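You operate a simulated robot arm through the tools that you are given. There is no shell and no other tool.

You are at the controls of a simulated robot arm. One attempt, no reset.

## Task
Brush the crumbs off the keyboard, wipe the screen with the yellow cloth and put brush and cloth back. Set down upright: orange brush. What is to be rubbed or washed off counts as gone when no trace of it is left.

Only the result counts: the job must be done as asked and must still hold three seconds after the hand-in. Knocking over, shifting, dropping, spilling or breaking anything else fails it. Flat cloth is picked up by pressing the open fingertips on it (5 to 10 N) and closing them slowly along it; thin cloth reads only 2 to 8 mm in the jaws.

## Robot
A 6-joint arm with a two-finger gripper, fixed in place. Base frame: the origin is on the floor under the middle of its stand, x ahead of it, y to its left, z up; the work surface is at about z = 0.745. Lengths are in m, angles in rad, forces in N, time in s.
It reaches about 1.637 m from its shoulder. Its first joint turns from -2.897 to 2.897 rad. Payload 3.43 kg.
Tool frame: the origin (TCP) lies between the finger pads and is the grasp point; the fingertips stand 0.02 m ahead of it; z points along the fingers, y is the line along which they close. The gripper opens to 0.19 m; its body begins 0.248 m behind the TCP.
Orientation is that of the tool frame in the base frame, as a unit quaternion [w, x, y, z]. With the fingers straight down and closing along the base's y, the tool's x points along the base's -x, its y along +y and its z along -z.

## Interface
- The arm moves only by the tool jog_arm. Its argument "deltas" is a list of rows, each a list of 7 numbers: the gripper command, from -1 (shut) to 1 (fully open), values between in proportion, then the shift along the tool's x, y, z in units of 150 mm (1.0 is 150 mm), then the turn, a rotation vector about the tool's x, y, z in units of 180 degrees (1.0 is 180 degrees). In form: [[hand, x, y, z, rx, ry, rz], ...]. A call has 1 to 20 rows; each row is the pose to reach, as a shift and turn from the pose commanded when the call began, along the tool's axes at that moment. A call with a number of a shift or a turn outside -1 to 1 is refused whole. A row lasts 0.2 s, in which the tool goes at most 0.05 m and 0.15 rad; a call with a longer step from one row to the next is refused whole, and so is a gripper value outside its range. A pose out of reach is approached as far as the arm can. The call stops where the force on the tool passes 40 N (or 10 N more than at its start, if that is more) or the arm is blocked; 0.2 s more then pass. The fingers move at their own pace (about 0.045 m/s each) and stop on an object; they squeeze with about 26 N. The grip force told is the motor's: it shows also when the fingers shut on nothing. Time passes only in rows, and 0.2 s behind the last, so rows that repeat a pose let the fingers close. It gives the time, the measured TCP pose, the force on the tool (base axes), the opening and the grip force at its end, in the units of the frame above (readings bear some noise), with the torque about the TCP (base axes, N m) and any sound that the robot's microphone picked up.
- Cameras (640 x 400 px; columns grow to the right, rows downward): "scene" is fixed at [0.0483, 0.6504, 1.5486]; the picture's right is [-0.38, -0.92, 0.00], its down [-0.55, 0.23, -0.81] and it looks along [0.74, -0.31, -0.59] (base axes); focal length 337 px, centre (320, 200). "wrist" rides on the gripper at [0.07, -0.008, -0.288] in the tool frame; the picture's right is [0.12, 0.99, 0.00], its down [-0.96, 0.12, -0.25] and it looks along [-0.25, 0.03, 0.97] (tool axes); focal length 261 px, centre (320, 200). There is no depth. A picture from a camera that has moved, and an enlarged one, comes with that camera's place and axes in the base frame and with its lens.
- snapshot(camera): a new picture of that camera. No time passes.
- slide_trunk(by): slides the trunk up (or, below 0, down) by that many m; the arm rides with it, the base frame stays. It gives what a move gives, with no picture.
- enlarge(camera, box): a new picture of the part [left, top, right, bottom] of that camera's present view, enlarged. No time passes.
- close_job(): hands the job in; it is judged then, once.

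Places have to be worked out from the pictures, the camera data and where the tool is seen. Open the gripper and draw the arm clear of the work before you hand the job in, unless the task says otherwise.

The tools are called after "Emit:" as name(argument=value, ...) on one line, values as JSON. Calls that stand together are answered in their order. jog_arm: Moves the arm, as the interface text tells. Its arguments: {"type":"object","properties":{"deltas":{"type":"array","items":{"type":"array","items":{"type":"number"}}}},"required":["deltas"]} The other tools are called the same way: slide_trunk (by) moves the trunk up or down; snapshot (camera) takes a picture; enlarge (camera, box) takes an enlarged picture of a part of a camera's view; close_job () hands the job in.

At the start:

```text
time_s: 0.0
tool_pos: [0.5783, 0.1133, 1.3061]
orientation: [0.0, 0.0, 1.0, 0.001]
contact_force: [0.1, -0.4, -0.7]
wrist_torque: [-0.02, 0.03, -0.03]
grip_width: 0.1904
grasp_force: 0.1
trunk travel left (down, up): [-0.175, 0.065]
```

scene: 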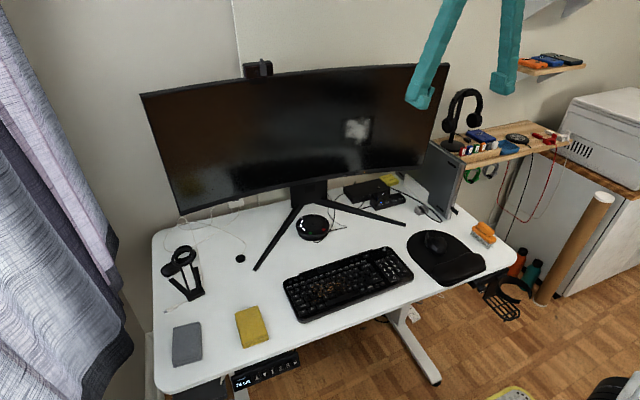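
wrist: 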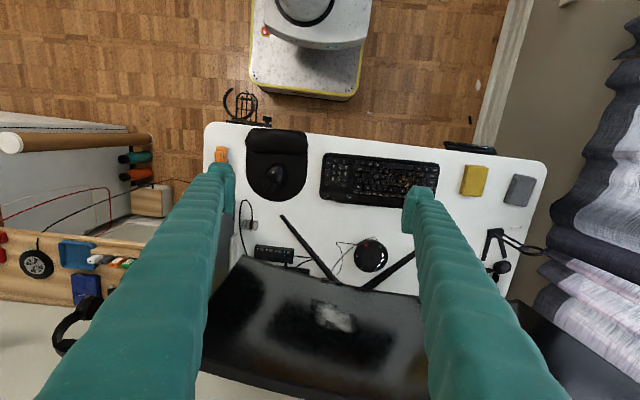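

I'll begin by looking closely at the brush, keyboard, cloths and screen.

Emit:
enlarge(camera="scene", box=[440, 200, 540, 262])

Emit:
enlarge(camera="scene", box=[270, 230, 430, 330])

Emit:
enlarge(camera="scene", box=[140, 280, 300, 380])

Emit:
enlarge(camera="scene", box=[300, 80, 460, 180])

Emit:
enlarge(camera="wrist", box=[200, 120, 360, 220])

Emit:
enlarge(camera="wrist", box=[200, 240, 440, 390])

Emit:
enlarge(camera="wrist", box=[310, 130, 470, 230])

```text
6.40 times, centred on (490, 231) of scene
camera zoom: at [0.0483, 0.6504, 1.5486], right [-0.38, -0.92, 0.0], down [-0.55, 0.23, -0.81], along [0.74, -0.31, -0.59], focal length 2158 px, centre (-768, 2)
```

zoom: 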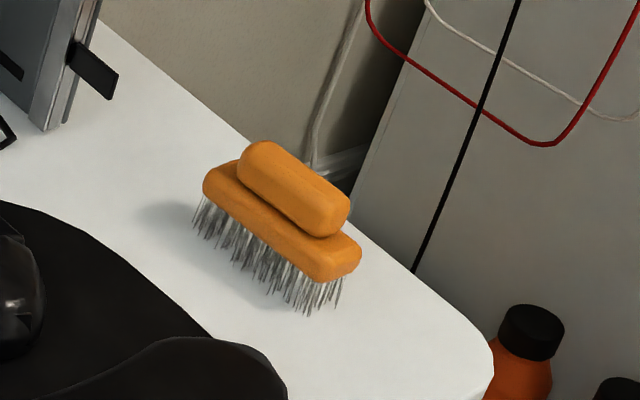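

```text
4.00 times, centred on (350, 280) of scene
camera zoom: at [0.0483, 0.6504, 1.5486], right [-0.38, -0.92, 0.0], down [-0.55, 0.23, -0.81], along [0.74, -0.31, -0.59], focal length 1348 px, centre (200, -120)
```

zoom: 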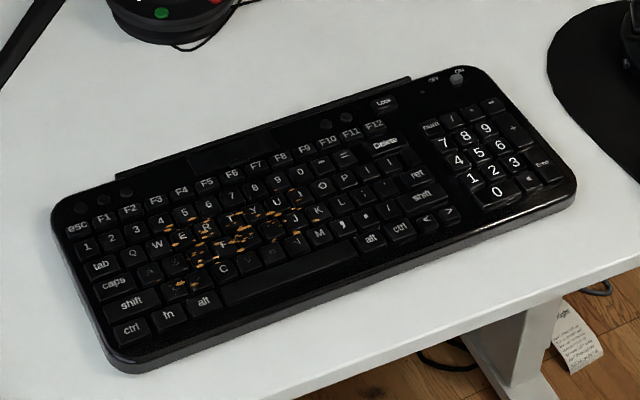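

```text
4.00 times, centred on (220, 330) of scene
camera zoom: at [0.0483, 0.6504, 1.5486], right [-0.38, -0.92, 0.0], down [-0.55, 0.23, -0.81], along [0.74, -0.31, -0.59], focal length 1348 px, centre (720, -320)
```

zoom: 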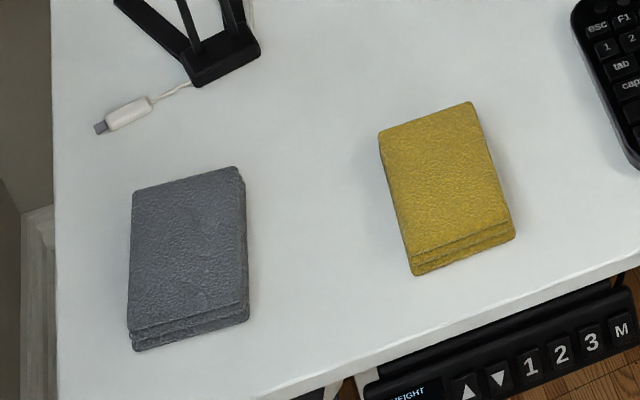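

```text
4.00 times, centred on (380, 130) of scene
camera zoom: at [0.0483, 0.6504, 1.5486], right [-0.38, -0.92, 0.0], down [-0.55, 0.23, -0.81], along [0.74, -0.31, -0.59], focal length 1348 px, centre (80, 480)
```

zoom: 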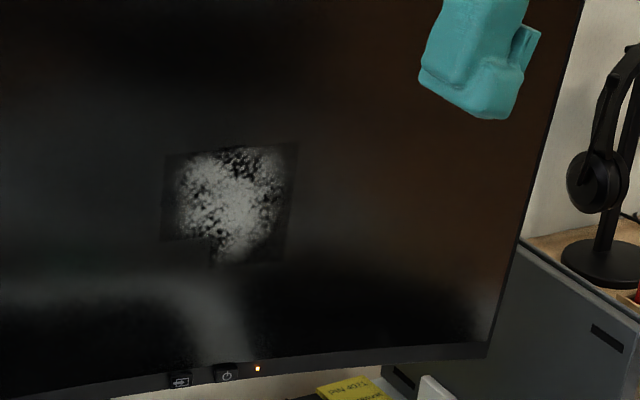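

```text
4.00 times, centred on (280, 170) of wrist
camera zoom: at [0.5067, 0.106, 1.5926], right [-0.12, 0.99, 0.0], down [0.96, 0.12, 0.25], along [0.25, 0.03, -0.97], focal length 1043 px, centre (480, 320)
```

zoom: 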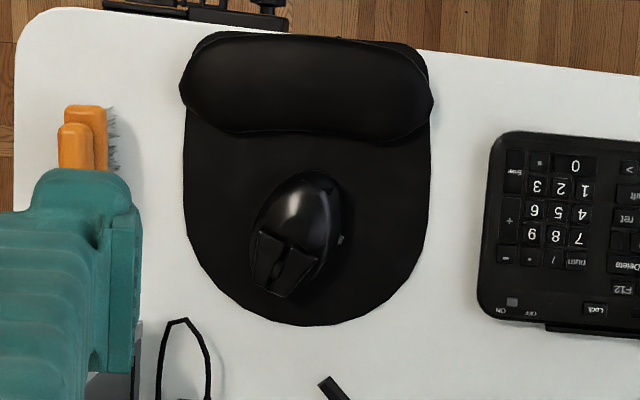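

```text
2.67 times, centred on (320, 315) of wrist
camera zoom: at [0.5067, 0.106, 1.5926], right [-0.12, 0.99, 0.0], down [0.96, 0.12, 0.25], along [0.25, 0.03, -0.97], focal length 695 px, centre (320, -107)
```

zoom: 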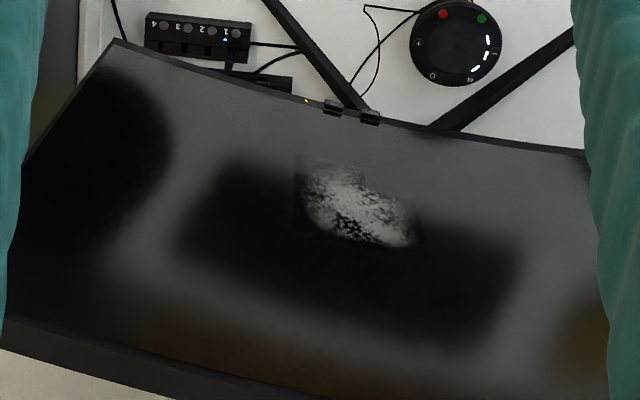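

```text
4.00 times, centred on (390, 180) of wrist
camera zoom: at [0.5067, 0.106, 1.5926], right [-0.12, 0.99, 0.0], down [0.96, 0.12, 0.25], along [0.25, 0.03, -0.97], focal length 1043 px, centre (40, 280)
```

zoom: 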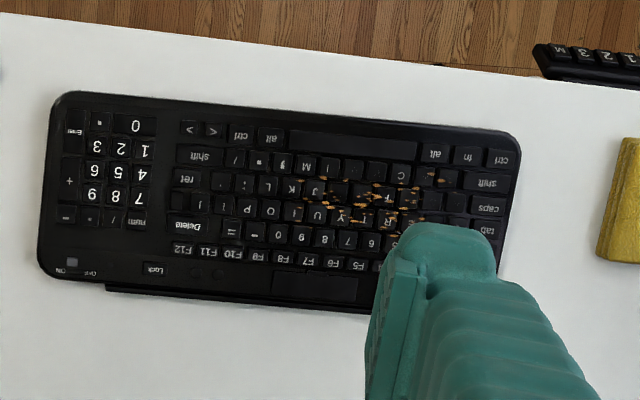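

The brush (orange) triangulates to about (0.615, -0.185), its top at about z 0.79. The smudge on the screen is near (0.875, 0.18, 1.126), and the crumbs are on the keyboard's left part. I'll move toward the brush at a safe height for a clear wrist view.

Emit:
jog_arm(deltas=[[1, 0.05, -0.25, 0.1, 0, 0, 0], [1, 0.1, -0.5, 0.2, 0, 0, 0], [1, 0.15, -0.75, 0.3, 0, 0, 0], [1, 0.2, -1.0, 0.4, 0, 0, 0]])

```text
time_s: 1.0
tool_pos: [0.5494, -0.0361, 1.2447]
orientation: [0.0, 0.0, 1.0, 0.0]
contact_force: [0.1, 0.1, -0.2]
wrist_torque: [-0.1, 0.06, -0.02]
grip_width: 0.1901
grasp_force: 0.0
trunk travel left (down, up): [-0.175, 0.065]
```

The move went exactly as commanded. I continue in the -y direction and descend a little to look at the brush.

Emit:
jog_arm(deltas=[[1, -0.1, -0.25, 0.15, 0, 0, 0], [1, -0.2, -0.5, 0.3, 0, 0, 0], [1, -0.3, -0.75, 0.45, 0, 0, 0], [1, -0.37, -0.95, 0.6, 0, 0, 0], [1, -0.37, -0.95, 0.6, 0, 0, 0]])

Emit:
snapshot(camera="wrist")

Emit:
snapshot(camera="scene")

```text
time_s: 2.2
tool_pos: [0.6034, -0.1799, 1.1554]
orientation: [0.001, 0.0, 1.0, 0.0]
contact_force: [0.6, 0.9, -0.3]
wrist_torque: [0.04, 0.03, 0.02]
grip_width: 0.1902
grasp_force: 0.1
trunk travel left (down, up): [-0.175, 0.065]
```

```text
taken
camera wrist: at [0.5326, -0.1874, 1.4428], right [-0.12, 0.99, 0.0], down [0.96, 0.12, 0.25], along [0.25, 0.03, -0.97], focal length 261 px, centre (320, 200)
```

wrist: 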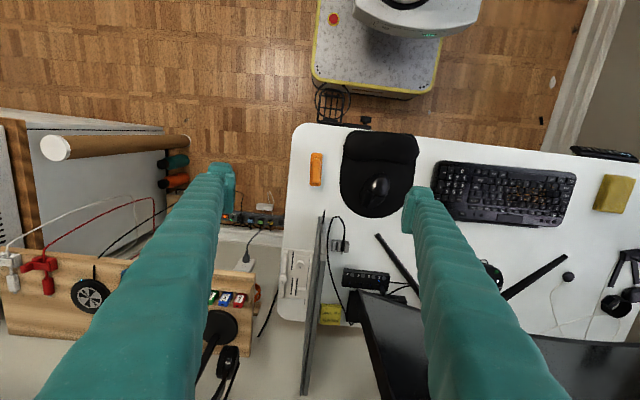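

```text
taken
```

scene: 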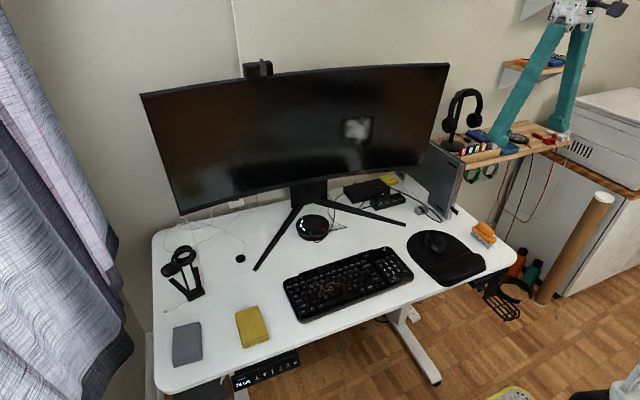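

Emit:
enlarge(camera="wrist", box=[276, 130, 356, 200])

Emit:
enlarge(camera="wrist", box=[420, 140, 600, 250])

```text
5.71 times, centred on (316, 165) of wrist
camera zoom: at [0.5326, -0.1874, 1.4428], right [-0.12, 0.99, 0.0], down [0.96, 0.12, 0.25], along [0.25, 0.03, -0.97], focal length 1489 px, centre (343, 400)
```

zoom: 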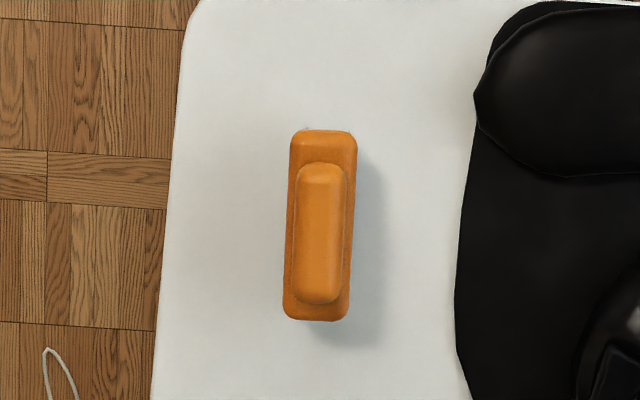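

```text
3.56 times, centred on (510, 195) of wrist
camera zoom: at [0.5326, -0.1874, 1.4428], right [-0.12, 0.99, 0.0], down [0.96, 0.12, 0.25], along [0.25, 0.03, -0.97], focal length 927 px, centre (-356, 218)
```

zoom: 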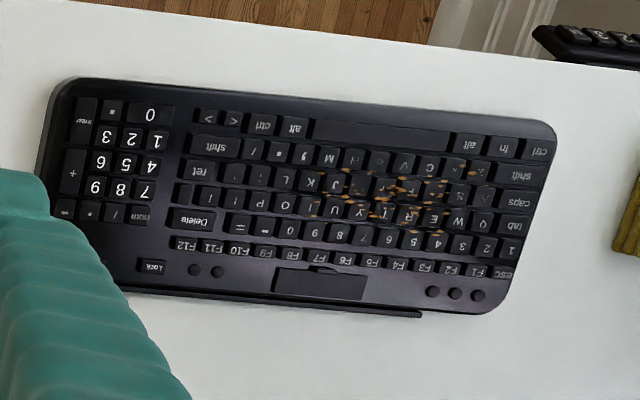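

The brush body centre comes to about (0.625, -0.187). Its long axis is nearly along x, yawed about +5°, and it is about 29 mm wide with a handle about 22 mm wide. I align above it, part-close the fingers, and look again from nearer.

Emit:
jog_arm(deltas=[[0.5, -0.05, -0.02, 0.25, 0, 0, -0.01], [0.2, -0.1, -0.04, 0.5, 0, 0, -0.02], [0.0, -0.144, -0.047, 0.75, 0, 0, -0.028], [-0.1, -0.144, -0.047, 0.95, 0, 0, -0.028], [-0.1, -0.144, -0.047, 0.95, 0, 0, -0.028], [-0.1, -0.144, -0.047, 0.95, 0, 0, -0.028]])

Emit:
snapshot(camera="wrist")

Emit:
enlarge(camera="wrist", box=[256, 120, 384, 200])

Emit:
enlarge(camera="scene", box=[440, 130, 600, 260])

```text
time_s: 3.6
tool_pos: [0.6248, -0.1864, 1.0138]
orientation: [0.0, -0.044, 0.999, 0.0]
contact_force: [0.3, -0.8, -1.2]
wrist_torque: [-0.02, -0.04, -0.05]
grip_width: 0.0855
grasp_force: 0.1
trunk travel left (down, up): [-0.175, 0.065]
```

```text
taken
camera wrist: at [0.5546, -0.2006, 1.3003], right [-0.21, 0.98, 0.0], down [0.95, 0.2, 0.25], along [0.24, 0.05, -0.97], focal length 261 px, centre (320, 200)
```

wrist: 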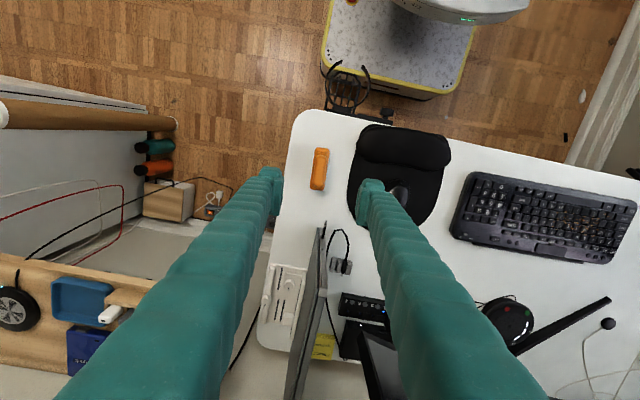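

```text
5.00 times, centred on (320, 160) of wrist
camera zoom: at [0.5546, -0.2006, 1.3003], right [-0.21, 0.98, 0.0], down [0.95, 0.2, 0.25], along [0.24, 0.05, -0.97], focal length 1303 px, centre (320, 400)
```

zoom: 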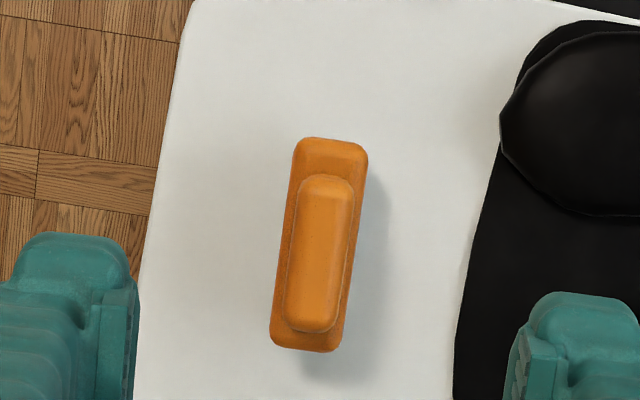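

```text
3.08 times, centred on (520, 195) of scene
camera zoom: at [0.0483, 0.6504, 1.5486], right [-0.38, -0.92, 0.0], down [-0.55, 0.23, -0.81], along [0.74, -0.31, -0.59], focal length 1037 px, centre (-295, 215)
```

zoom: 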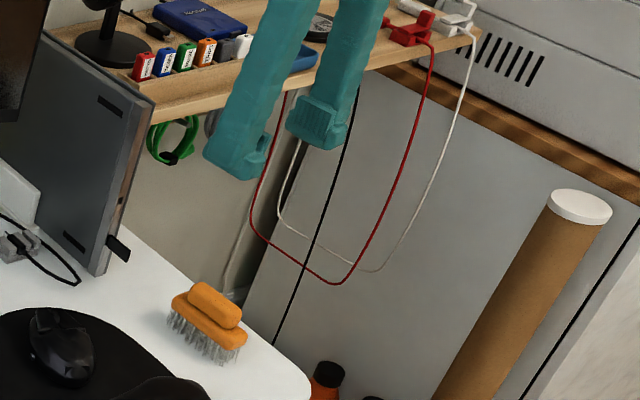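

From the nearer view the brush is centred at (0.625, -0.186) with yaw of about 5.2°, right under the tool. Bristle length is about 29 mm, the body spans roughly z 0.774–0.796, and the handle top is about 0.82. I descend with the fingers straddling it.

Emit:
jog_arm(deltas=[[-0.1, 0, 0, 0.25, 0, 0, 0], [-0.1, 0, 0, 0.5, 0, 0, 0], [-0.1, 0, 0, 0.75, 0, 0, 0], [-0.1, 0, 0, 0.9, 0, 0, 0], [-0.1, 0, 0, 0.93, 0, 0, 0]])

Emit:
snapshot(camera="wrist")

Emit:
enlarge(camera="scene", box=[430, 160, 550, 260])

```text
time_s: 4.8
tool_pos: [0.6259, -0.1858, 0.8732]
orientation: [0.0, -0.044, 0.999, 0.0]
contact_force: [0.1, 0.3, 0.3]
wrist_torque: [0.0, -0.01, -0.02]
grip_width: 0.0856
grasp_force: 0.0
trunk travel left (down, up): [-0.175, 0.065]
```

```text
taken
camera wrist: at [0.5546, -0.1999, 1.1606], right [-0.21, 0.98, 0.0], down [0.95, 0.2, 0.25], along [0.24, 0.05, -0.97], focal length 261 px, centre (320, 200)
```

wrist: 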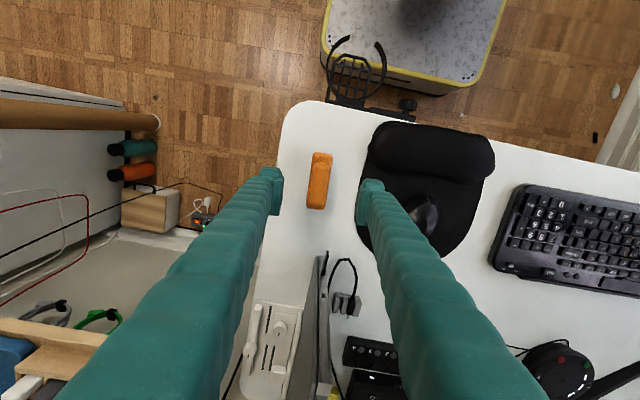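

```text
4.00 times, centred on (490, 210) of scene
camera zoom: at [0.0483, 0.6504, 1.5486], right [-0.38, -0.92, 0.0], down [-0.55, 0.23, -0.81], along [0.74, -0.31, -0.59], focal length 1348 px, centre (-360, 160)
```

zoom: 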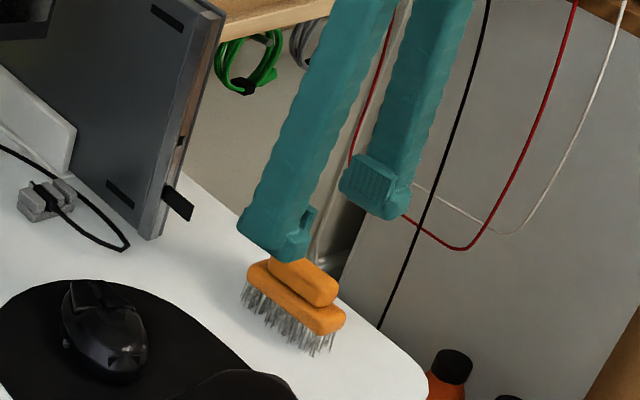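

The fingers straddle the brush symmetrically. I lower to about z = 0.79 and close.

Emit:
jog_arm(deltas=[[-0.1, 0, 0, 0.15, 0, 0, 0], [-0.1, 0, 0, 0.3, 0, 0, 0], [-0.1, 0, 0, 0.42, 0, 0, 0], [-0.1, 0, 0, 0.5, 0, 0, 0], [-0.1, 0, 0, 0.55, 0, 0, 0]])

Emit:
enlarge(camera="scene", box=[450, 195, 530, 260])

Emit:
enlarge(camera="wrist", box=[240, 130, 400, 240])

```text
time_s: 6.0
tool_pos: [0.6265, -0.1863, 0.7924]
orientation: [-0.001, -0.043, 0.999, 0.0]
contact_force: [-1.1, -0.1, -0.1]
wrist_torque: [-0.04, -0.04, 0.01]
grip_width: 0.0855
grasp_force: 0.0
trunk travel left (down, up): [-0.175, 0.065]
```

```text
6.15 times, centred on (490, 228) of scene
camera zoom: at [0.0483, 0.6504, 1.5486], right [-0.38, -0.92, 0.0], down [-0.55, 0.23, -0.81], along [0.74, -0.31, -0.59], focal length 2075 px, centre (-726, 31)
```

zoom: 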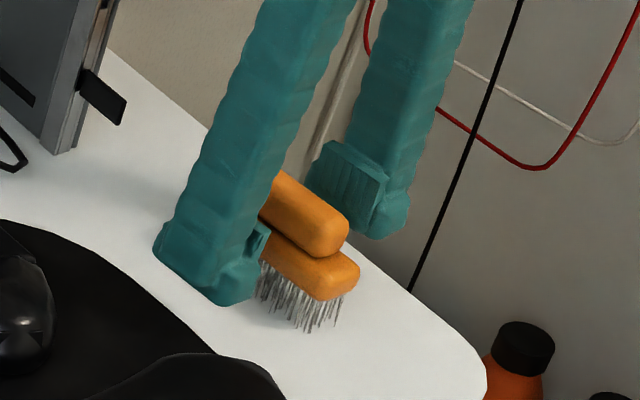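

```text
3.64 times, centred on (320, 185) of wrist
camera zoom: at [0.5548, -0.2003, 1.0784], right [-0.21, 0.98, 0.0], down [0.95, 0.2, 0.25], along [0.24, 0.05, -0.97], focal length 948 px, centre (320, 254)
```

zoom: 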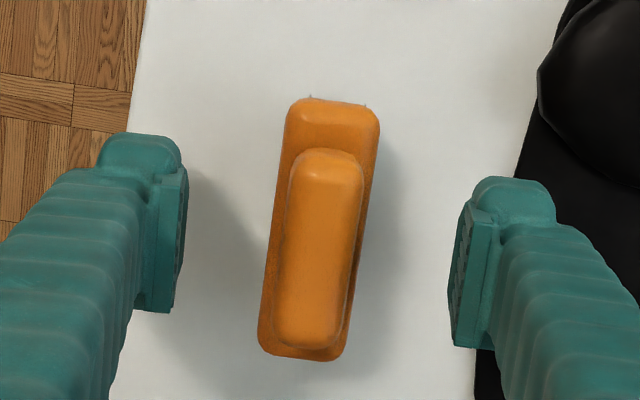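

Alignment is good: the brush lies between the pads and parallel to them. I close the gripper.

Emit:
jog_arm(deltas=[[-0.4, 0, 0, 0, 0, 0, 0], [-0.6, 0, 0, 0, 0, 0, 0], [-0.8, 0, 0, 0, 0, 0, 0], [-1, 0, 0, 0, 0, 0, 0], [-1, 0, 0, 0, 0, 0, 0], [-1, 0, 0, 0, 0, 0, 0], [-1, 0, 0, 0, 0, 0, 0]])

Emit:
enlarge(camera="scene", box=[450, 195, 530, 260])

Emit:
enlarge(camera="wrist", box=[240, 130, 400, 240])

```text
time_s: 7.6
tool_pos: [0.6257, -0.1869, 0.7905]
orientation: [0.0, -0.044, 0.999, 0.0]
contact_force: [0.0, 0.3, 0.2]
wrist_torque: [-0.02, -0.03, 0.0]
grip_width: 0.0285
grasp_force: 26.1
trunk travel left (down, up): [-0.175, 0.065]
```

```text
6.15 times, centred on (490, 228) of scene
camera zoom: at [0.0483, 0.6504, 1.5486], right [-0.38, -0.92, 0.0], down [-0.55, 0.23, -0.81], along [0.74, -0.31, -0.59], focal length 2075 px, centre (-726, 31)
```

zoom: 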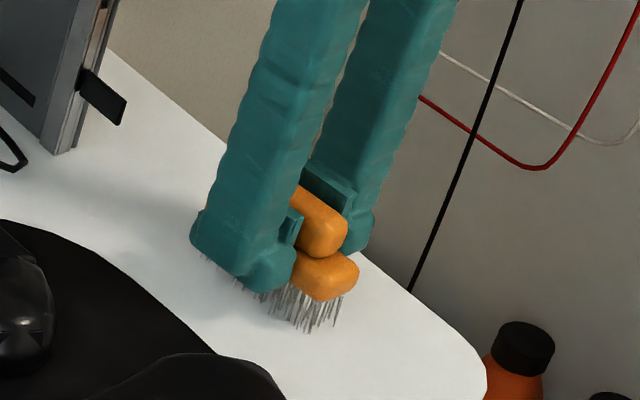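

```text
3.64 times, centred on (320, 185) of wrist
camera zoom: at [0.5549, -0.2003, 1.0783], right [-0.21, 0.98, 0.0], down [0.95, 0.2, 0.25], along [0.24, 0.05, -0.97], focal length 948 px, centre (320, 254)
```

zoom: 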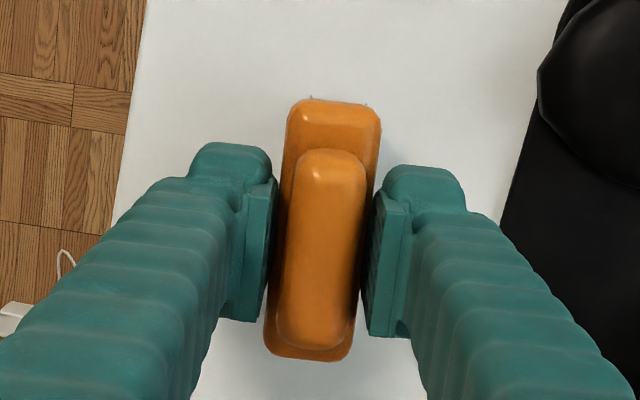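

The body is gripped (28.5 mm, 26 N). The put-back pose to remember is TCP (0.6258, -0.1866, 0.791) with yaw +5°. I lift the brush straight up.

Emit:
jog_arm(deltas=[[-1, 0, 0, -0.05, 0, 0, 0], [-1, 0, 0, -0.2, 0, 0, 0], [-1, 0, 0, -0.45, 0, 0, 0], [-1, 0, 0, -0.7, 0, 0, 0], [-1, 0, 0, -0.9, 0, 0, 0], [-1, 0, 0, -0.9, 0, 0, 0]])

Emit:
enlarge(camera="scene", box=[420, 130, 560, 260])

Emit:
enlarge(camera="wrist", box=[240, 130, 400, 240])

```text
time_s: 9.0
tool_pos: [0.6247, -0.1859, 0.9268]
orientation: [-0.001, -0.044, 0.999, 0.0]
contact_force: [-0.3, -0.8, 0.1]
wrist_torque: [0.0, -0.01, 0.0]
grip_width: 0.0287
grasp_force: 25.4
trunk travel left (down, up): [-0.175, 0.065]
```

```text
3.08 times, centred on (490, 195) of scene
camera zoom: at [0.0483, 0.6504, 1.5486], right [-0.38, -0.92, 0.0], down [-0.55, 0.23, -0.81], along [0.74, -0.31, -0.59], focal length 1037 px, centre (-203, 215)
```

zoom: 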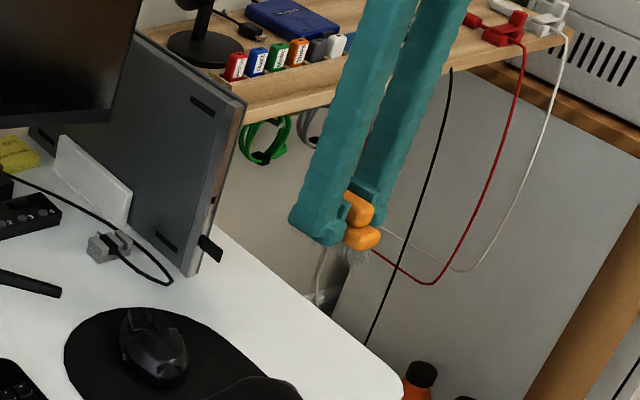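

```text
3.64 times, centred on (320, 185) of wrist
camera zoom: at [0.5558, -0.1993, 1.214], right [-0.21, 0.98, 0.0], down [0.95, 0.2, 0.25], along [0.24, 0.05, -0.97], focal length 948 px, centre (320, 254)
```

zoom: 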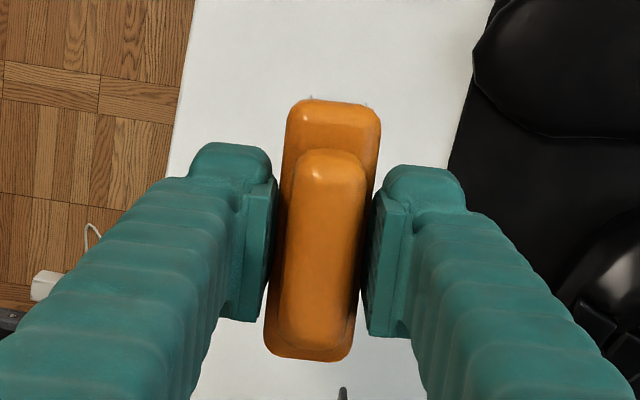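

The brush is held firmly and has lifted without tilting. I carry it in +y at x of about 0.625, above the mouse and keyboard.

Emit:
jog_arm(deltas=[[-1, -0.02, 0.25, 0, 0, 0, 0], [-1, -0.04, 0.5, 0, 0, 0, 0], [-1, -0.065, 0.75, 0, 0, 0, 0], [-1, -0.084, 0.97, 0, 0, 0, 0]])

Emit:
jog_arm(deltas=[[-1, -0.02, 0.25, 0, 0, 0, 0], [-1, -0.04, 0.5, 0, 0, 0, 0], [-1, -0.065, 0.75, 0, 0, 0, 0], [-1, -0.084, 0.97, 0, 0, 0, 0]])

Emit:
snapshot(camera="wrist")

Emit:
snapshot(camera="scene")

```text
time_s: 10.0
tool_pos: [0.6251, -0.0404, 0.9246]
orientation: [0.0, -0.044, 0.999, 0.0]
contact_force: [-1.1, -0.7, -1.0]
wrist_torque: [0.1, -0.01, 0.02]
grip_width: 0.0288
grasp_force: 26.0
trunk travel left (down, up): [-0.175, 0.065]
```

```text
time_s: 11.0
tool_pos: [0.6252, 0.1052, 0.9252]
orientation: [0.0, -0.043, 0.999, 0.001]
contact_force: [-0.1, 0.1, -0.7]
wrist_torque: [0.08, -0.02, 0.0]
grip_width: 0.0283
grasp_force: 26.1
trunk travel left (down, up): [-0.175, 0.065]
```

```text
taken
camera wrist: at [0.5542, 0.0916, 1.2131], right [-0.2, 0.98, 0.0], down [0.95, 0.2, 0.25], along [0.24, 0.05, -0.97], focal length 261 px, centre (320, 200)
```

wrist: 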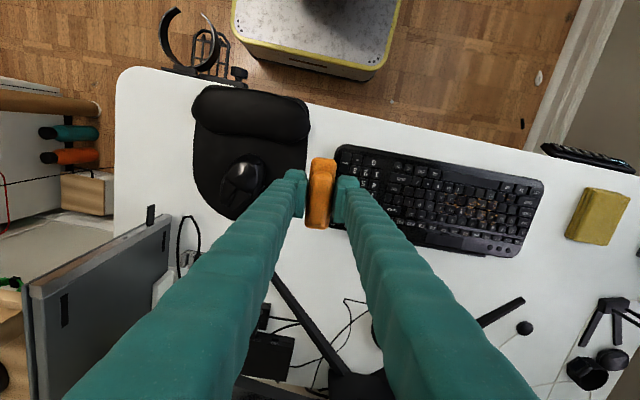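

```text
taken
```

scene: 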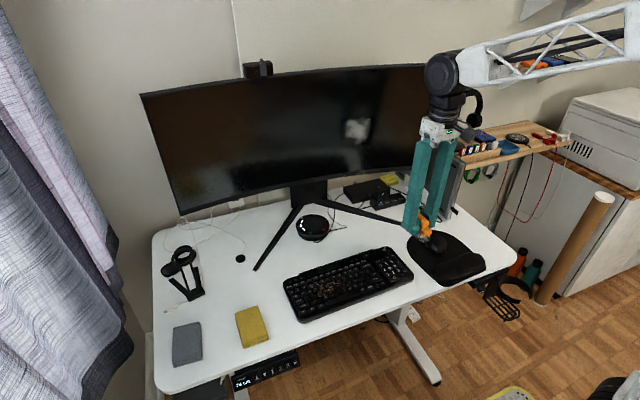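

Emit:
enlarge(camera="wrist", box=[370, 145, 550, 260])

Emit:
enlarge(camera="scene", box=[280, 240, 420, 327])

```text
3.48 times, centred on (460, 202) of wrist
camera zoom: at [0.5542, 0.0916, 1.2131], right [-0.2, 0.98, 0.0], down [0.95, 0.2, 0.25], along [0.24, 0.05, -0.97], focal length 907 px, centre (-167, 191)
```

zoom: 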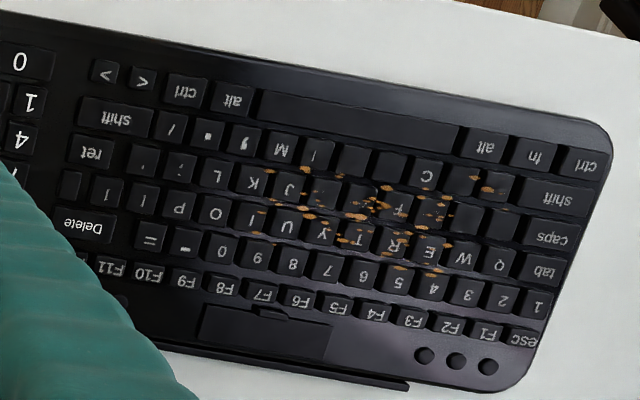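

```text
4.57 times, centred on (350, 284) of scene
camera zoom: at [0.0483, 0.6504, 1.5486], right [-0.38, -0.92, 0.0], down [-0.55, 0.23, -0.81], along [0.74, -0.31, -0.59], focal length 1541 px, centre (183, -182)
```

zoom: 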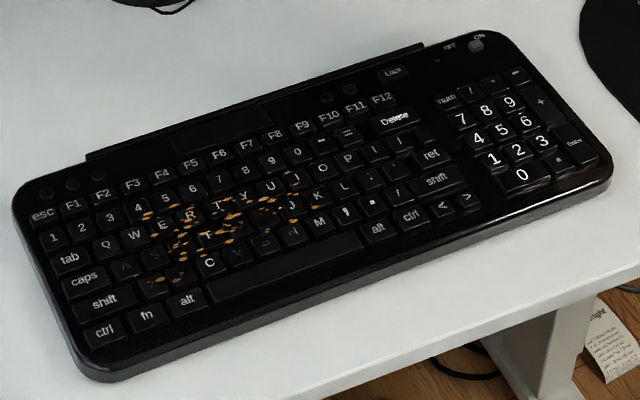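

Crumbs lie over about x 0.594–0.648, y 0.325–0.457, and the keyboard's left edge is at y of about 0.50. I will sweep toward +y with the brush's long axis across the sweep. First I position at about (0.629, 0.30) and come down above the keys.

Emit:
jog_arm(deltas=[[-1, -0.02, 0.22, 0, 0, 0, 0], [-1, -0.045, 0.44, 0, 0, 0, 0], [-1, -0.07, 0.65, 0, 0, 0, 0]])

Emit:
jog_arm(deltas=[[-1, -0.02, 0.22, 0, 0, 0, 0], [-1, -0.045, 0.44, 0, 0, 0, 0], [-1, -0.07, 0.643, 0, 0, 0, 0], [-1, -0.07, 0.643, 0.2, 0, 0, 0], [-1, -0.07, 0.643, 0.4, 0, 0, 0], [-1, -0.07, 0.643, 0.6, 0, 0, 0], [-1, -0.07, 0.643, 0.6, 0, 0, 0]])

Emit:
snapshot(camera="wrist")

Emit:
enlarge(camera="scene", box=[270, 200, 430, 327])

```text
time_s: 11.8
tool_pos: [0.6256, 0.204, 0.9257]
orientation: [0.0, -0.043, 0.999, -0.001]
contact_force: [1.1, 0.2, -0.6]
wrist_torque: [0.1, -0.05, 0.02]
grip_width: 0.0284
grasp_force: 25.9
trunk travel left (down, up): [-0.175, 0.065]
```

```text
time_s: 13.4
tool_pos: [0.6279, 0.3019, 0.8366]
orientation: [0.0, -0.043, 0.999, 0.001]
contact_force: [0.4, -0.4, -0.9]
wrist_torque: [0.0, -0.02, -0.02]
grip_width: 0.0286
grasp_force: 26.3
trunk travel left (down, up): [-0.175, 0.065]
```

```text
taken
camera wrist: at [0.558, 0.2878, 1.1237], right [-0.21, 0.98, 0.0], down [0.95, 0.2, 0.25], along [0.24, 0.05, -0.97], focal length 261 px, centre (320, 200)
```

wrist: 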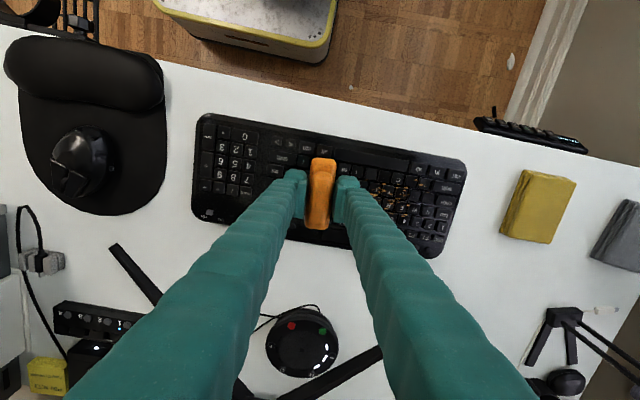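

```text
3.15 times, centred on (350, 264) of scene
camera zoom: at [0.0483, 0.6504, 1.5486], right [-0.38, -0.92, 0.0], down [-0.55, 0.23, -0.81], along [0.74, -0.31, -0.59], focal length 1062 px, centre (226, 0)
```

zoom: 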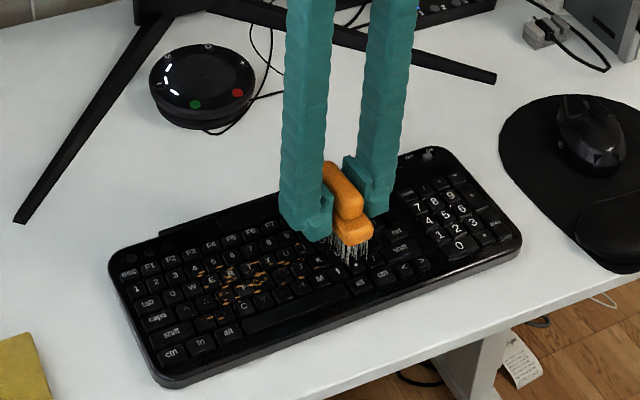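

The brush is hovering to the right of the crumbs, bristle tips at about z 0.791. I lower in small steps, watching the force.

Emit:
jog_arm(deltas=[[-1, 0, 0, 0.03, 0, 0, 0], [-1, 0, 0, 0.06, 0, 0, 0], [-1, 0, 0, 0.08, 0, 0, 0], [-1, 0, 0, 0.08, 0, 0, 0]])

Emit:
enlarge(camera="scene", box=[310, 225, 410, 305])

```text
time_s: 14.4
tool_pos: [0.6295, 0.3014, 0.8237]
orientation: [-0.001, -0.043, 0.999, 0.0]
contact_force: [0.5, 0.8, -0.2]
wrist_torque: [-0.03, -0.02, 0.03]
grip_width: 0.0285
grasp_force: 26.1
trunk travel left (down, up): [-0.175, 0.065]
```

```text
5.00 times, centred on (360, 265) of scene
camera zoom: at [0.0483, 0.6504, 1.5486], right [-0.38, -0.92, 0.0], down [-0.55, 0.23, -0.81], along [0.74, -0.31, -0.59], focal length 1686 px, centre (120, -125)
```

zoom: 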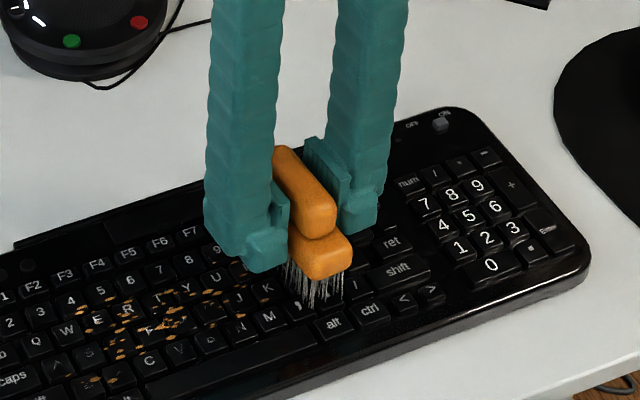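

Emit:
jog_arm(deltas=[[-1, 0, 0, 0.012, 0, 0, 0], [-1, 0, 0, 0.024, 0, 0, 0], [-1, 0, 0, 0.035, 0, 0, 0], [-1, 0, 0, 0.035, 0, 0, 0]])

```text
time_s: 15.4
tool_pos: [0.6289, 0.301, 0.8175]
orientation: [0.0, -0.043, 0.999, 0.0]
contact_force: [-0.5, 0.2, -0.6]
wrist_torque: [-0.02, 0.01, -0.02]
grip_width: 0.0285
grasp_force: 26.0
trunk travel left (down, up): [-0.175, 0.065]
```

Still no contact at TCP z = 0.8175 (tips about 0.772). I go down in finer steps.

Emit:
jog_arm(deltas=[[-1, 0, 0, 0.007, 0, 0, 0], [-1, 0, 0, 0.014, 0, 0, 0], [-1, 0, 0, 0.02, 0, 0, 0], [-1, 0, 0, 0.02, 0, 0, 0]])

Emit:
enlarge(camera="scene", box=[320, 240, 390, 300])

```text
time_s: 16.4
tool_pos: [0.6285, 0.3013, 0.8151]
orientation: [0.0, -0.044, 0.999, 0.0]
contact_force: [0.1, -1.6, -0.3]
wrist_torque: [0.01, -0.02, -0.01]
grip_width: 0.0287
grasp_force: 26.0
trunk travel left (down, up): [-0.175, 0.065]
```

```text
6.67 times, centred on (355, 270) of scene
camera zoom: at [0.0483, 0.6504, 1.5486], right [-0.38, -0.92, 0.0], down [-0.55, 0.23, -0.81], along [0.74, -0.31, -0.59], focal length 2248 px, centre (87, -267)
```

zoom: 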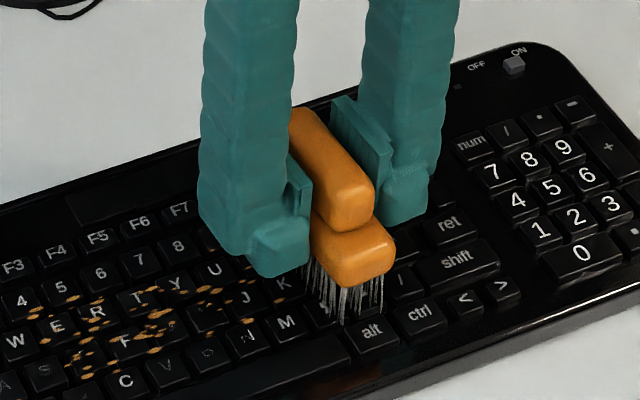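

Emit:
jog_arm(deltas=[[-1, 0, 0, 0.007, 0, 0, 0], [-1, 0, 0, 0.014, 0, 0, 0], [-1, 0, 0, 0.014, 0, 0, 0]])

```text
time_s: 17.2
tool_pos: [0.6284, 0.3018, 0.8142]
orientation: [0.0, -0.044, 0.999, -0.001]
contact_force: [-0.5, -0.7, 21.1]
wrist_torque: [-0.06, 0.18, 0.06]
grip_width: 0.0287
grasp_force: 25.7
trunk travel left (down, up): [-0.175, 0.065]
```

Contact was made, and it is stiff (21 N). I back off slightly to a light touch.

Emit:
jog_arm(deltas=[[-1, 0, 0, -0.008, 0, 0, 0], [-1, 0, 0, -0.008, 0, 0, 0]])

Emit:
enlarge(camera="scene", box=[270, 230, 430, 330])

```text
time_s: 17.8
tool_pos: [0.6285, 0.301, 0.8132]
orientation: [0.0, -0.044, 0.999, 0.0]
contact_force: [3.0, 1.2, 11.1]
wrist_torque: [0.03, -0.17, -0.01]
grip_width: 0.0285
grasp_force: 26.0
trunk travel left (down, up): [-0.175, 0.065]
```

```text
4.00 times, centred on (350, 280) of scene
camera zoom: at [0.0483, 0.6504, 1.5486], right [-0.38, -0.92, 0.0], down [-0.55, 0.23, -0.81], along [0.74, -0.31, -0.59], focal length 1348 px, centre (200, -120)
```

zoom: 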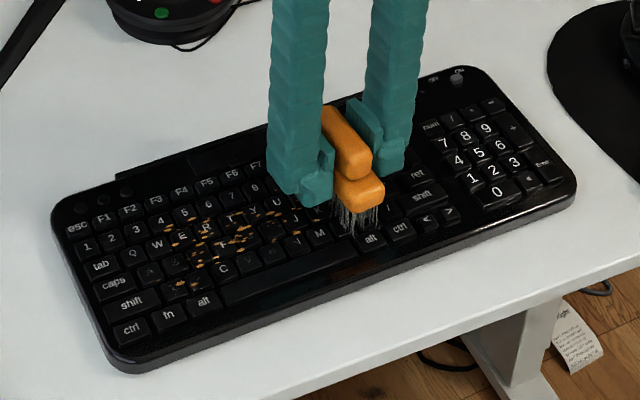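

Emit:
jog_arm(deltas=[[-1, 0, 0, -0.004, 0, 0, 0], [-1, 0, 0, -0.004, 0, 0, 0]])

```text
time_s: 18.4
tool_pos: [0.6285, 0.3017, 0.814]
orientation: [-0.001, -0.044, 0.999, 0.0]
contact_force: [-0.4, 0.0, -0.2]
wrist_torque: [0.0, -0.04, -0.02]
grip_width: 0.0282
grasp_force: 26.1
trunk travel left (down, up): [-0.175, 0.065]
```

Force is now about zero, so contact is right at commanded z of about 0.8154. I press 0.3 mm for a light touch and sweep slowly to +y for the first 60 mm, then check.

Emit:
jog_arm(deltas=[[-1, 0, 0, 0.002, 0, 0, 0], [-1, 0, 0.05, 0.002, 0, 0, 0], [-1, 0, 0.1, 0.002, 0, 0, 0], [-1, 0, 0.16, 0.002, 0, 0, 0], [-1, 0, 0.22, 0.002, 0, 0, 0], [-1, 0, 0.28, 0.002, 0, 0, 0], [-1, 0, 0.34, 0.002, 0, 0, 0], [-1, 0, 0.4, 0.002, 0, 0, 0]])

Emit:
enlarge(camera="scene", box=[270, 230, 430, 330])

Emit:
enlarge(camera="wrist", box=[200, 100, 500, 280])

```text
time_s: 20.2
tool_pos: [0.6233, 0.3624, 0.8142]
orientation: [0.0, -0.044, 0.999, -0.001]
contact_force: [0.8, -0.3, -1.1]
wrist_torque: [0.05, -0.04, 0.0]
grip_width: 0.0284
grasp_force: 26.0
trunk travel left (down, up): [-0.175, 0.065]
```

```text
4.00 times, centred on (350, 280) of scene
camera zoom: at [0.0483, 0.6504, 1.5486], right [-0.38, -0.92, 0.0], down [-0.55, 0.23, -0.81], along [0.74, -0.31, -0.59], focal length 1348 px, centre (200, -120)
```

zoom: 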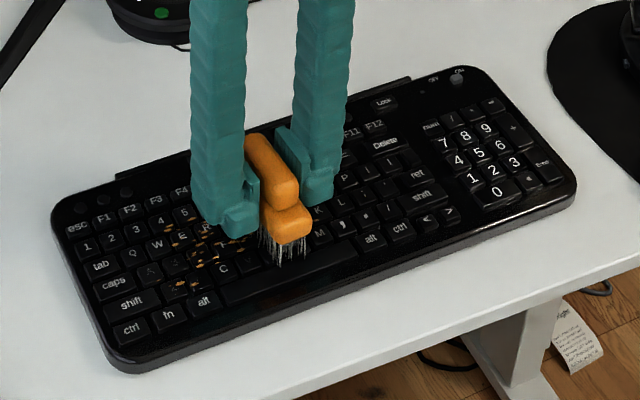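

```text
2.13 times, centred on (350, 190) of wrist
camera zoom: at [0.5535, 0.3477, 1.1021], right [-0.21, 0.98, 0.0], down [0.95, 0.2, 0.25], along [0.24, 0.05, -0.97], focal length 556 px, centre (256, 221)
```

zoom: 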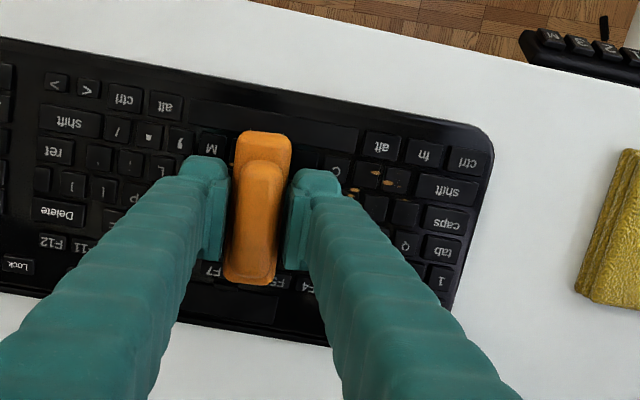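

Behind the brush the keys are clean, so the light sweep works. I continue past the keyboard's left edge with a trace more pressure.

Emit:
jog_arm(deltas=[[-1, 0, 0.06, 0.002, 0, 0, 0], [-1, 0, 0.12, 0.002, 0, 0, 0], [-1, 0, 0.18, 0.002, 0, 0, 0], [-1, 0, 0.24, 0.002, 0, 0, 0], [-1, 0, 0.3, 0.002, 0, 0, 0], [-1, 0, 0.36, 0.002, 0, 0, 0], [-1, 0, 0.42, 0.002, 0, 0, 0], [-1, 0, 0.48, 0.002, 0, 0, 0], [-1, 0, 0.54, 0.002, 0, 0, 0], [-1, 0, 0.6, 0.002, 0, 0, 0], [-1, 0, 0.66, 0.002, 0, 0, 0]])

Emit:
enlarge(camera="scene", box=[270, 230, 430, 330])

Emit:
enlarge(camera="wrist", box=[150, 100, 450, 280])

```text
time_s: 22.6
tool_pos: [0.6144, 0.4585, 0.814]
orientation: [0.0, -0.044, 0.999, 0.0]
contact_force: [-0.1, 0.1, 0.2]
wrist_torque: [0.01, 0.02, -0.02]
grip_width: 0.0285
grasp_force: 25.8
trunk travel left (down, up): [-0.175, 0.065]
```

```text
4.00 times, centred on (350, 280) of scene
camera zoom: at [0.0483, 0.6504, 1.5486], right [-0.38, -0.92, 0.0], down [-0.55, 0.23, -0.81], along [0.74, -0.31, -0.59], focal length 1348 px, centre (200, -120)
```

zoom: 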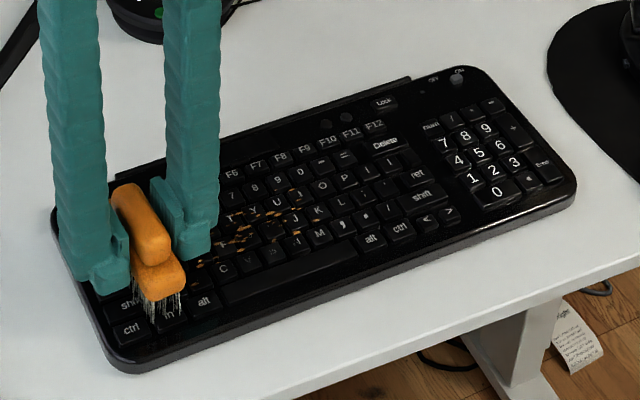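

```text
2.13 times, centred on (300, 190) of wrist
camera zoom: at [0.5442, 0.4461, 1.1019], right [-0.21, 0.98, 0.0], down [0.95, 0.2, 0.25], along [0.24, 0.05, -0.97], focal length 556 px, centre (363, 221)
```

zoom: 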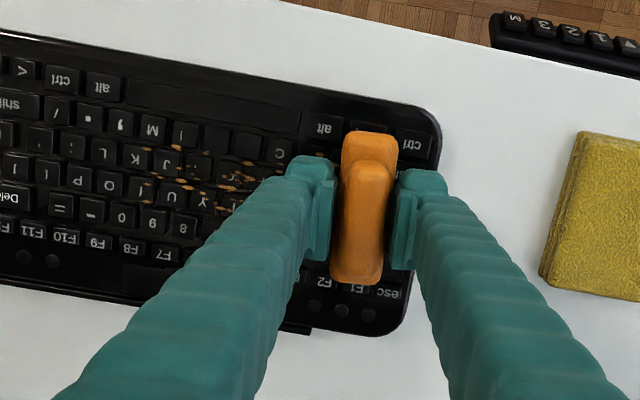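

The crumbs are still there (they had been hidden), because the bristles barely touched. I lift, go back to the start on the right, and repeat with real contact pressure.

Emit:
jog_arm(deltas=[[-1, 0, 0, -0.1, 0, 0, 0], [-1, 0, -0.25, -0.12, 0, 0, 0], [-1, 0, -0.5, -0.12, 0, 0, 0], [-1, 0, -0.75, -0.12, 0, 0, 0], [-1, 0, -1.0, -0.12, 0, 0, 0], [-1, 0, -1.0, -0.12, 0, 0, 0]])

Emit:
jog_arm(deltas=[[-1, 0, -0.07, 0, 0, 0, 0], [-1, 0, -0.07, 0.06, 0, 0, 0], [-1, 0, -0.07, 0.11, 0, 0, 0], [-1, 0, -0.07, 0.12, 0, 0, 0], [-1, 0, -0.07, 0.122, 0, 0, 0], [-1, 0, -0.07, 0.122, 0, 0, 0]])

Emit:
enlarge(camera="wrist", box=[200, 100, 500, 280])

Emit:
enlarge(camera="scene", box=[270, 230, 430, 330])

```text
time_s: 24.0
tool_pos: [0.6287, 0.3103, 0.832]
orientation: [-0.001, -0.044, 0.999, 0.0]
contact_force: [-0.2, 0.9, -0.1]
wrist_torque: [0.0, 0.01, 0.03]
grip_width: 0.0284
grasp_force: 26.1
trunk travel left (down, up): [-0.175, 0.065]
```

```text
time_s: 25.4
tool_pos: [0.6295, 0.3002, 0.8149]
orientation: [0.0, -0.044, 0.999, 0.0]
contact_force: [-0.5, -1.5, 1.3]
wrist_torque: [-0.02, -0.02, -0.01]
grip_width: 0.0286
grasp_force: 25.9
trunk travel left (down, up): [-0.175, 0.065]
```

```text
2.13 times, centred on (350, 190) of wrist
camera zoom: at [0.5586, 0.2859, 1.1016], right [-0.21, 0.98, 0.0], down [0.95, 0.2, 0.25], along [0.24, 0.05, -0.97], focal length 556 px, centre (256, 221)
```

zoom: 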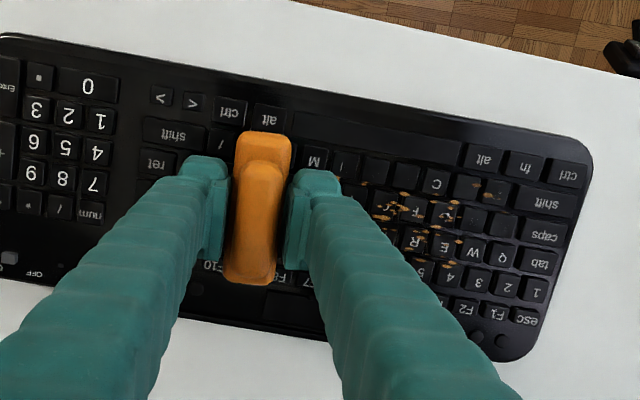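

```text
4.00 times, centred on (350, 280) of scene
camera zoom: at [0.0483, 0.6504, 1.5486], right [-0.38, -0.92, 0.0], down [-0.55, 0.23, -0.81], along [0.74, -0.31, -0.59], focal length 1348 px, centre (200, -120)
```

zoom: 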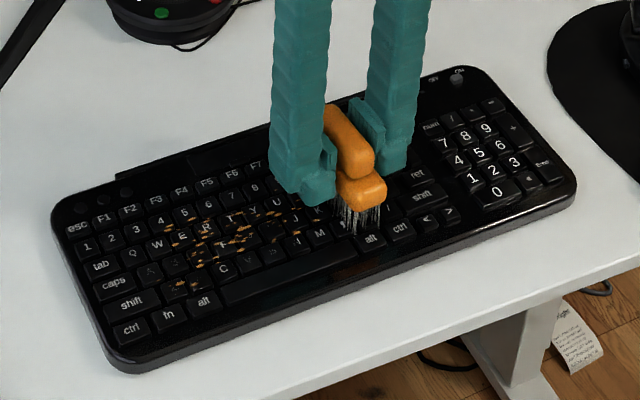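

The keyboard hasn't shifted. I press a bit further down in fine steps.

Emit:
jog_arm(deltas=[[-1, 0, 0, 0.003, 0, 0, 0], [-1, 0, 0, 0.003, 0, 0, 0]])

```text
time_s: 26.0
tool_pos: [0.6294, 0.3004, 0.8141]
orientation: [0.0, -0.043, 0.999, 0.0]
contact_force: [-1.2, -2.0, 8.1]
wrist_torque: [0.0, 0.08, 0.01]
grip_width: 0.0285
grasp_force: 25.8
trunk travel left (down, up): [-0.175, 0.065]
```

Contact is 8 N, a reasonable brushing force. I sweep 60 mm and check.

Emit:
jog_arm(deltas=[[-1, 0, 0.05, 0, 0, 0, 0], [-1, 0, 0.1, 0, 0, 0, 0], [-1, 0, 0.16, 0, 0, 0, 0], [-1, 0, 0.22, 0, 0, 0, 0], [-1, 0, 0.28, 0, 0, 0, 0], [-1, 0, 0.34, 0, 0, 0, 0], [-1, 0, 0.4, 0, 0, 0, 0]])

Emit:
enlarge(camera="scene", box=[270, 230, 430, 330])

Emit:
enlarge(camera="wrist", box=[200, 100, 500, 280])

```text
time_s: 27.6
tool_pos: [0.6242, 0.3591, 0.8146]
orientation: [0.001, -0.043, 0.999, 0.0]
contact_force: [0.5, -3.7, 11.1]
wrist_torque: [0.0, -0.04, -0.01]
grip_width: 0.0285
grasp_force: 26.0
trunk travel left (down, up): [-0.175, 0.065]
```

```text
4.00 times, centred on (350, 280) of scene
camera zoom: at [0.0483, 0.6504, 1.5486], right [-0.38, -0.92, 0.0], down [-0.55, 0.23, -0.81], along [0.74, -0.31, -0.59], focal length 1348 px, centre (200, -120)
```

zoom: 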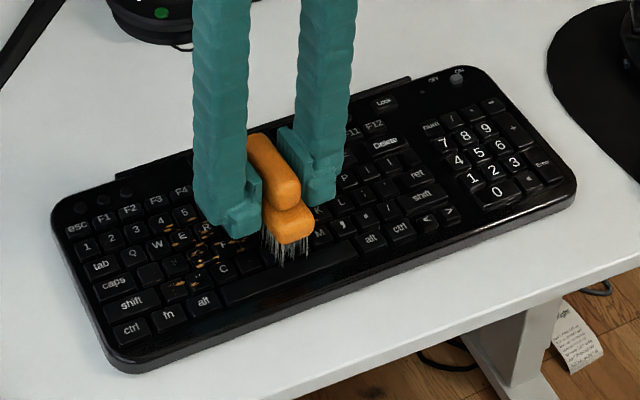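

```text
2.13 times, centred on (350, 190) of wrist
camera zoom: at [0.553, 0.3459, 1.1014], right [-0.21, 0.98, 0.0], down [0.95, 0.2, 0.25], along [0.24, 0.05, -0.97], focal length 556 px, centre (256, 221)
```

zoom: 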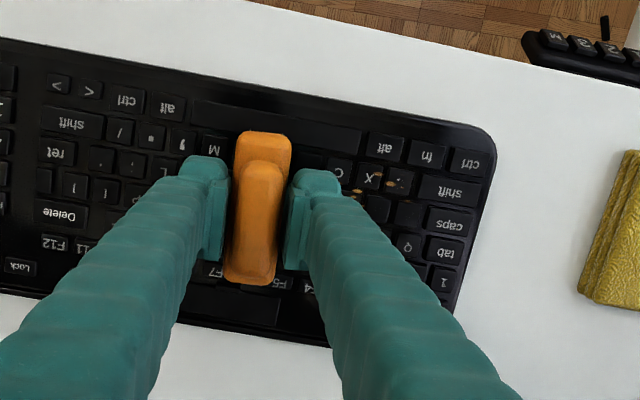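

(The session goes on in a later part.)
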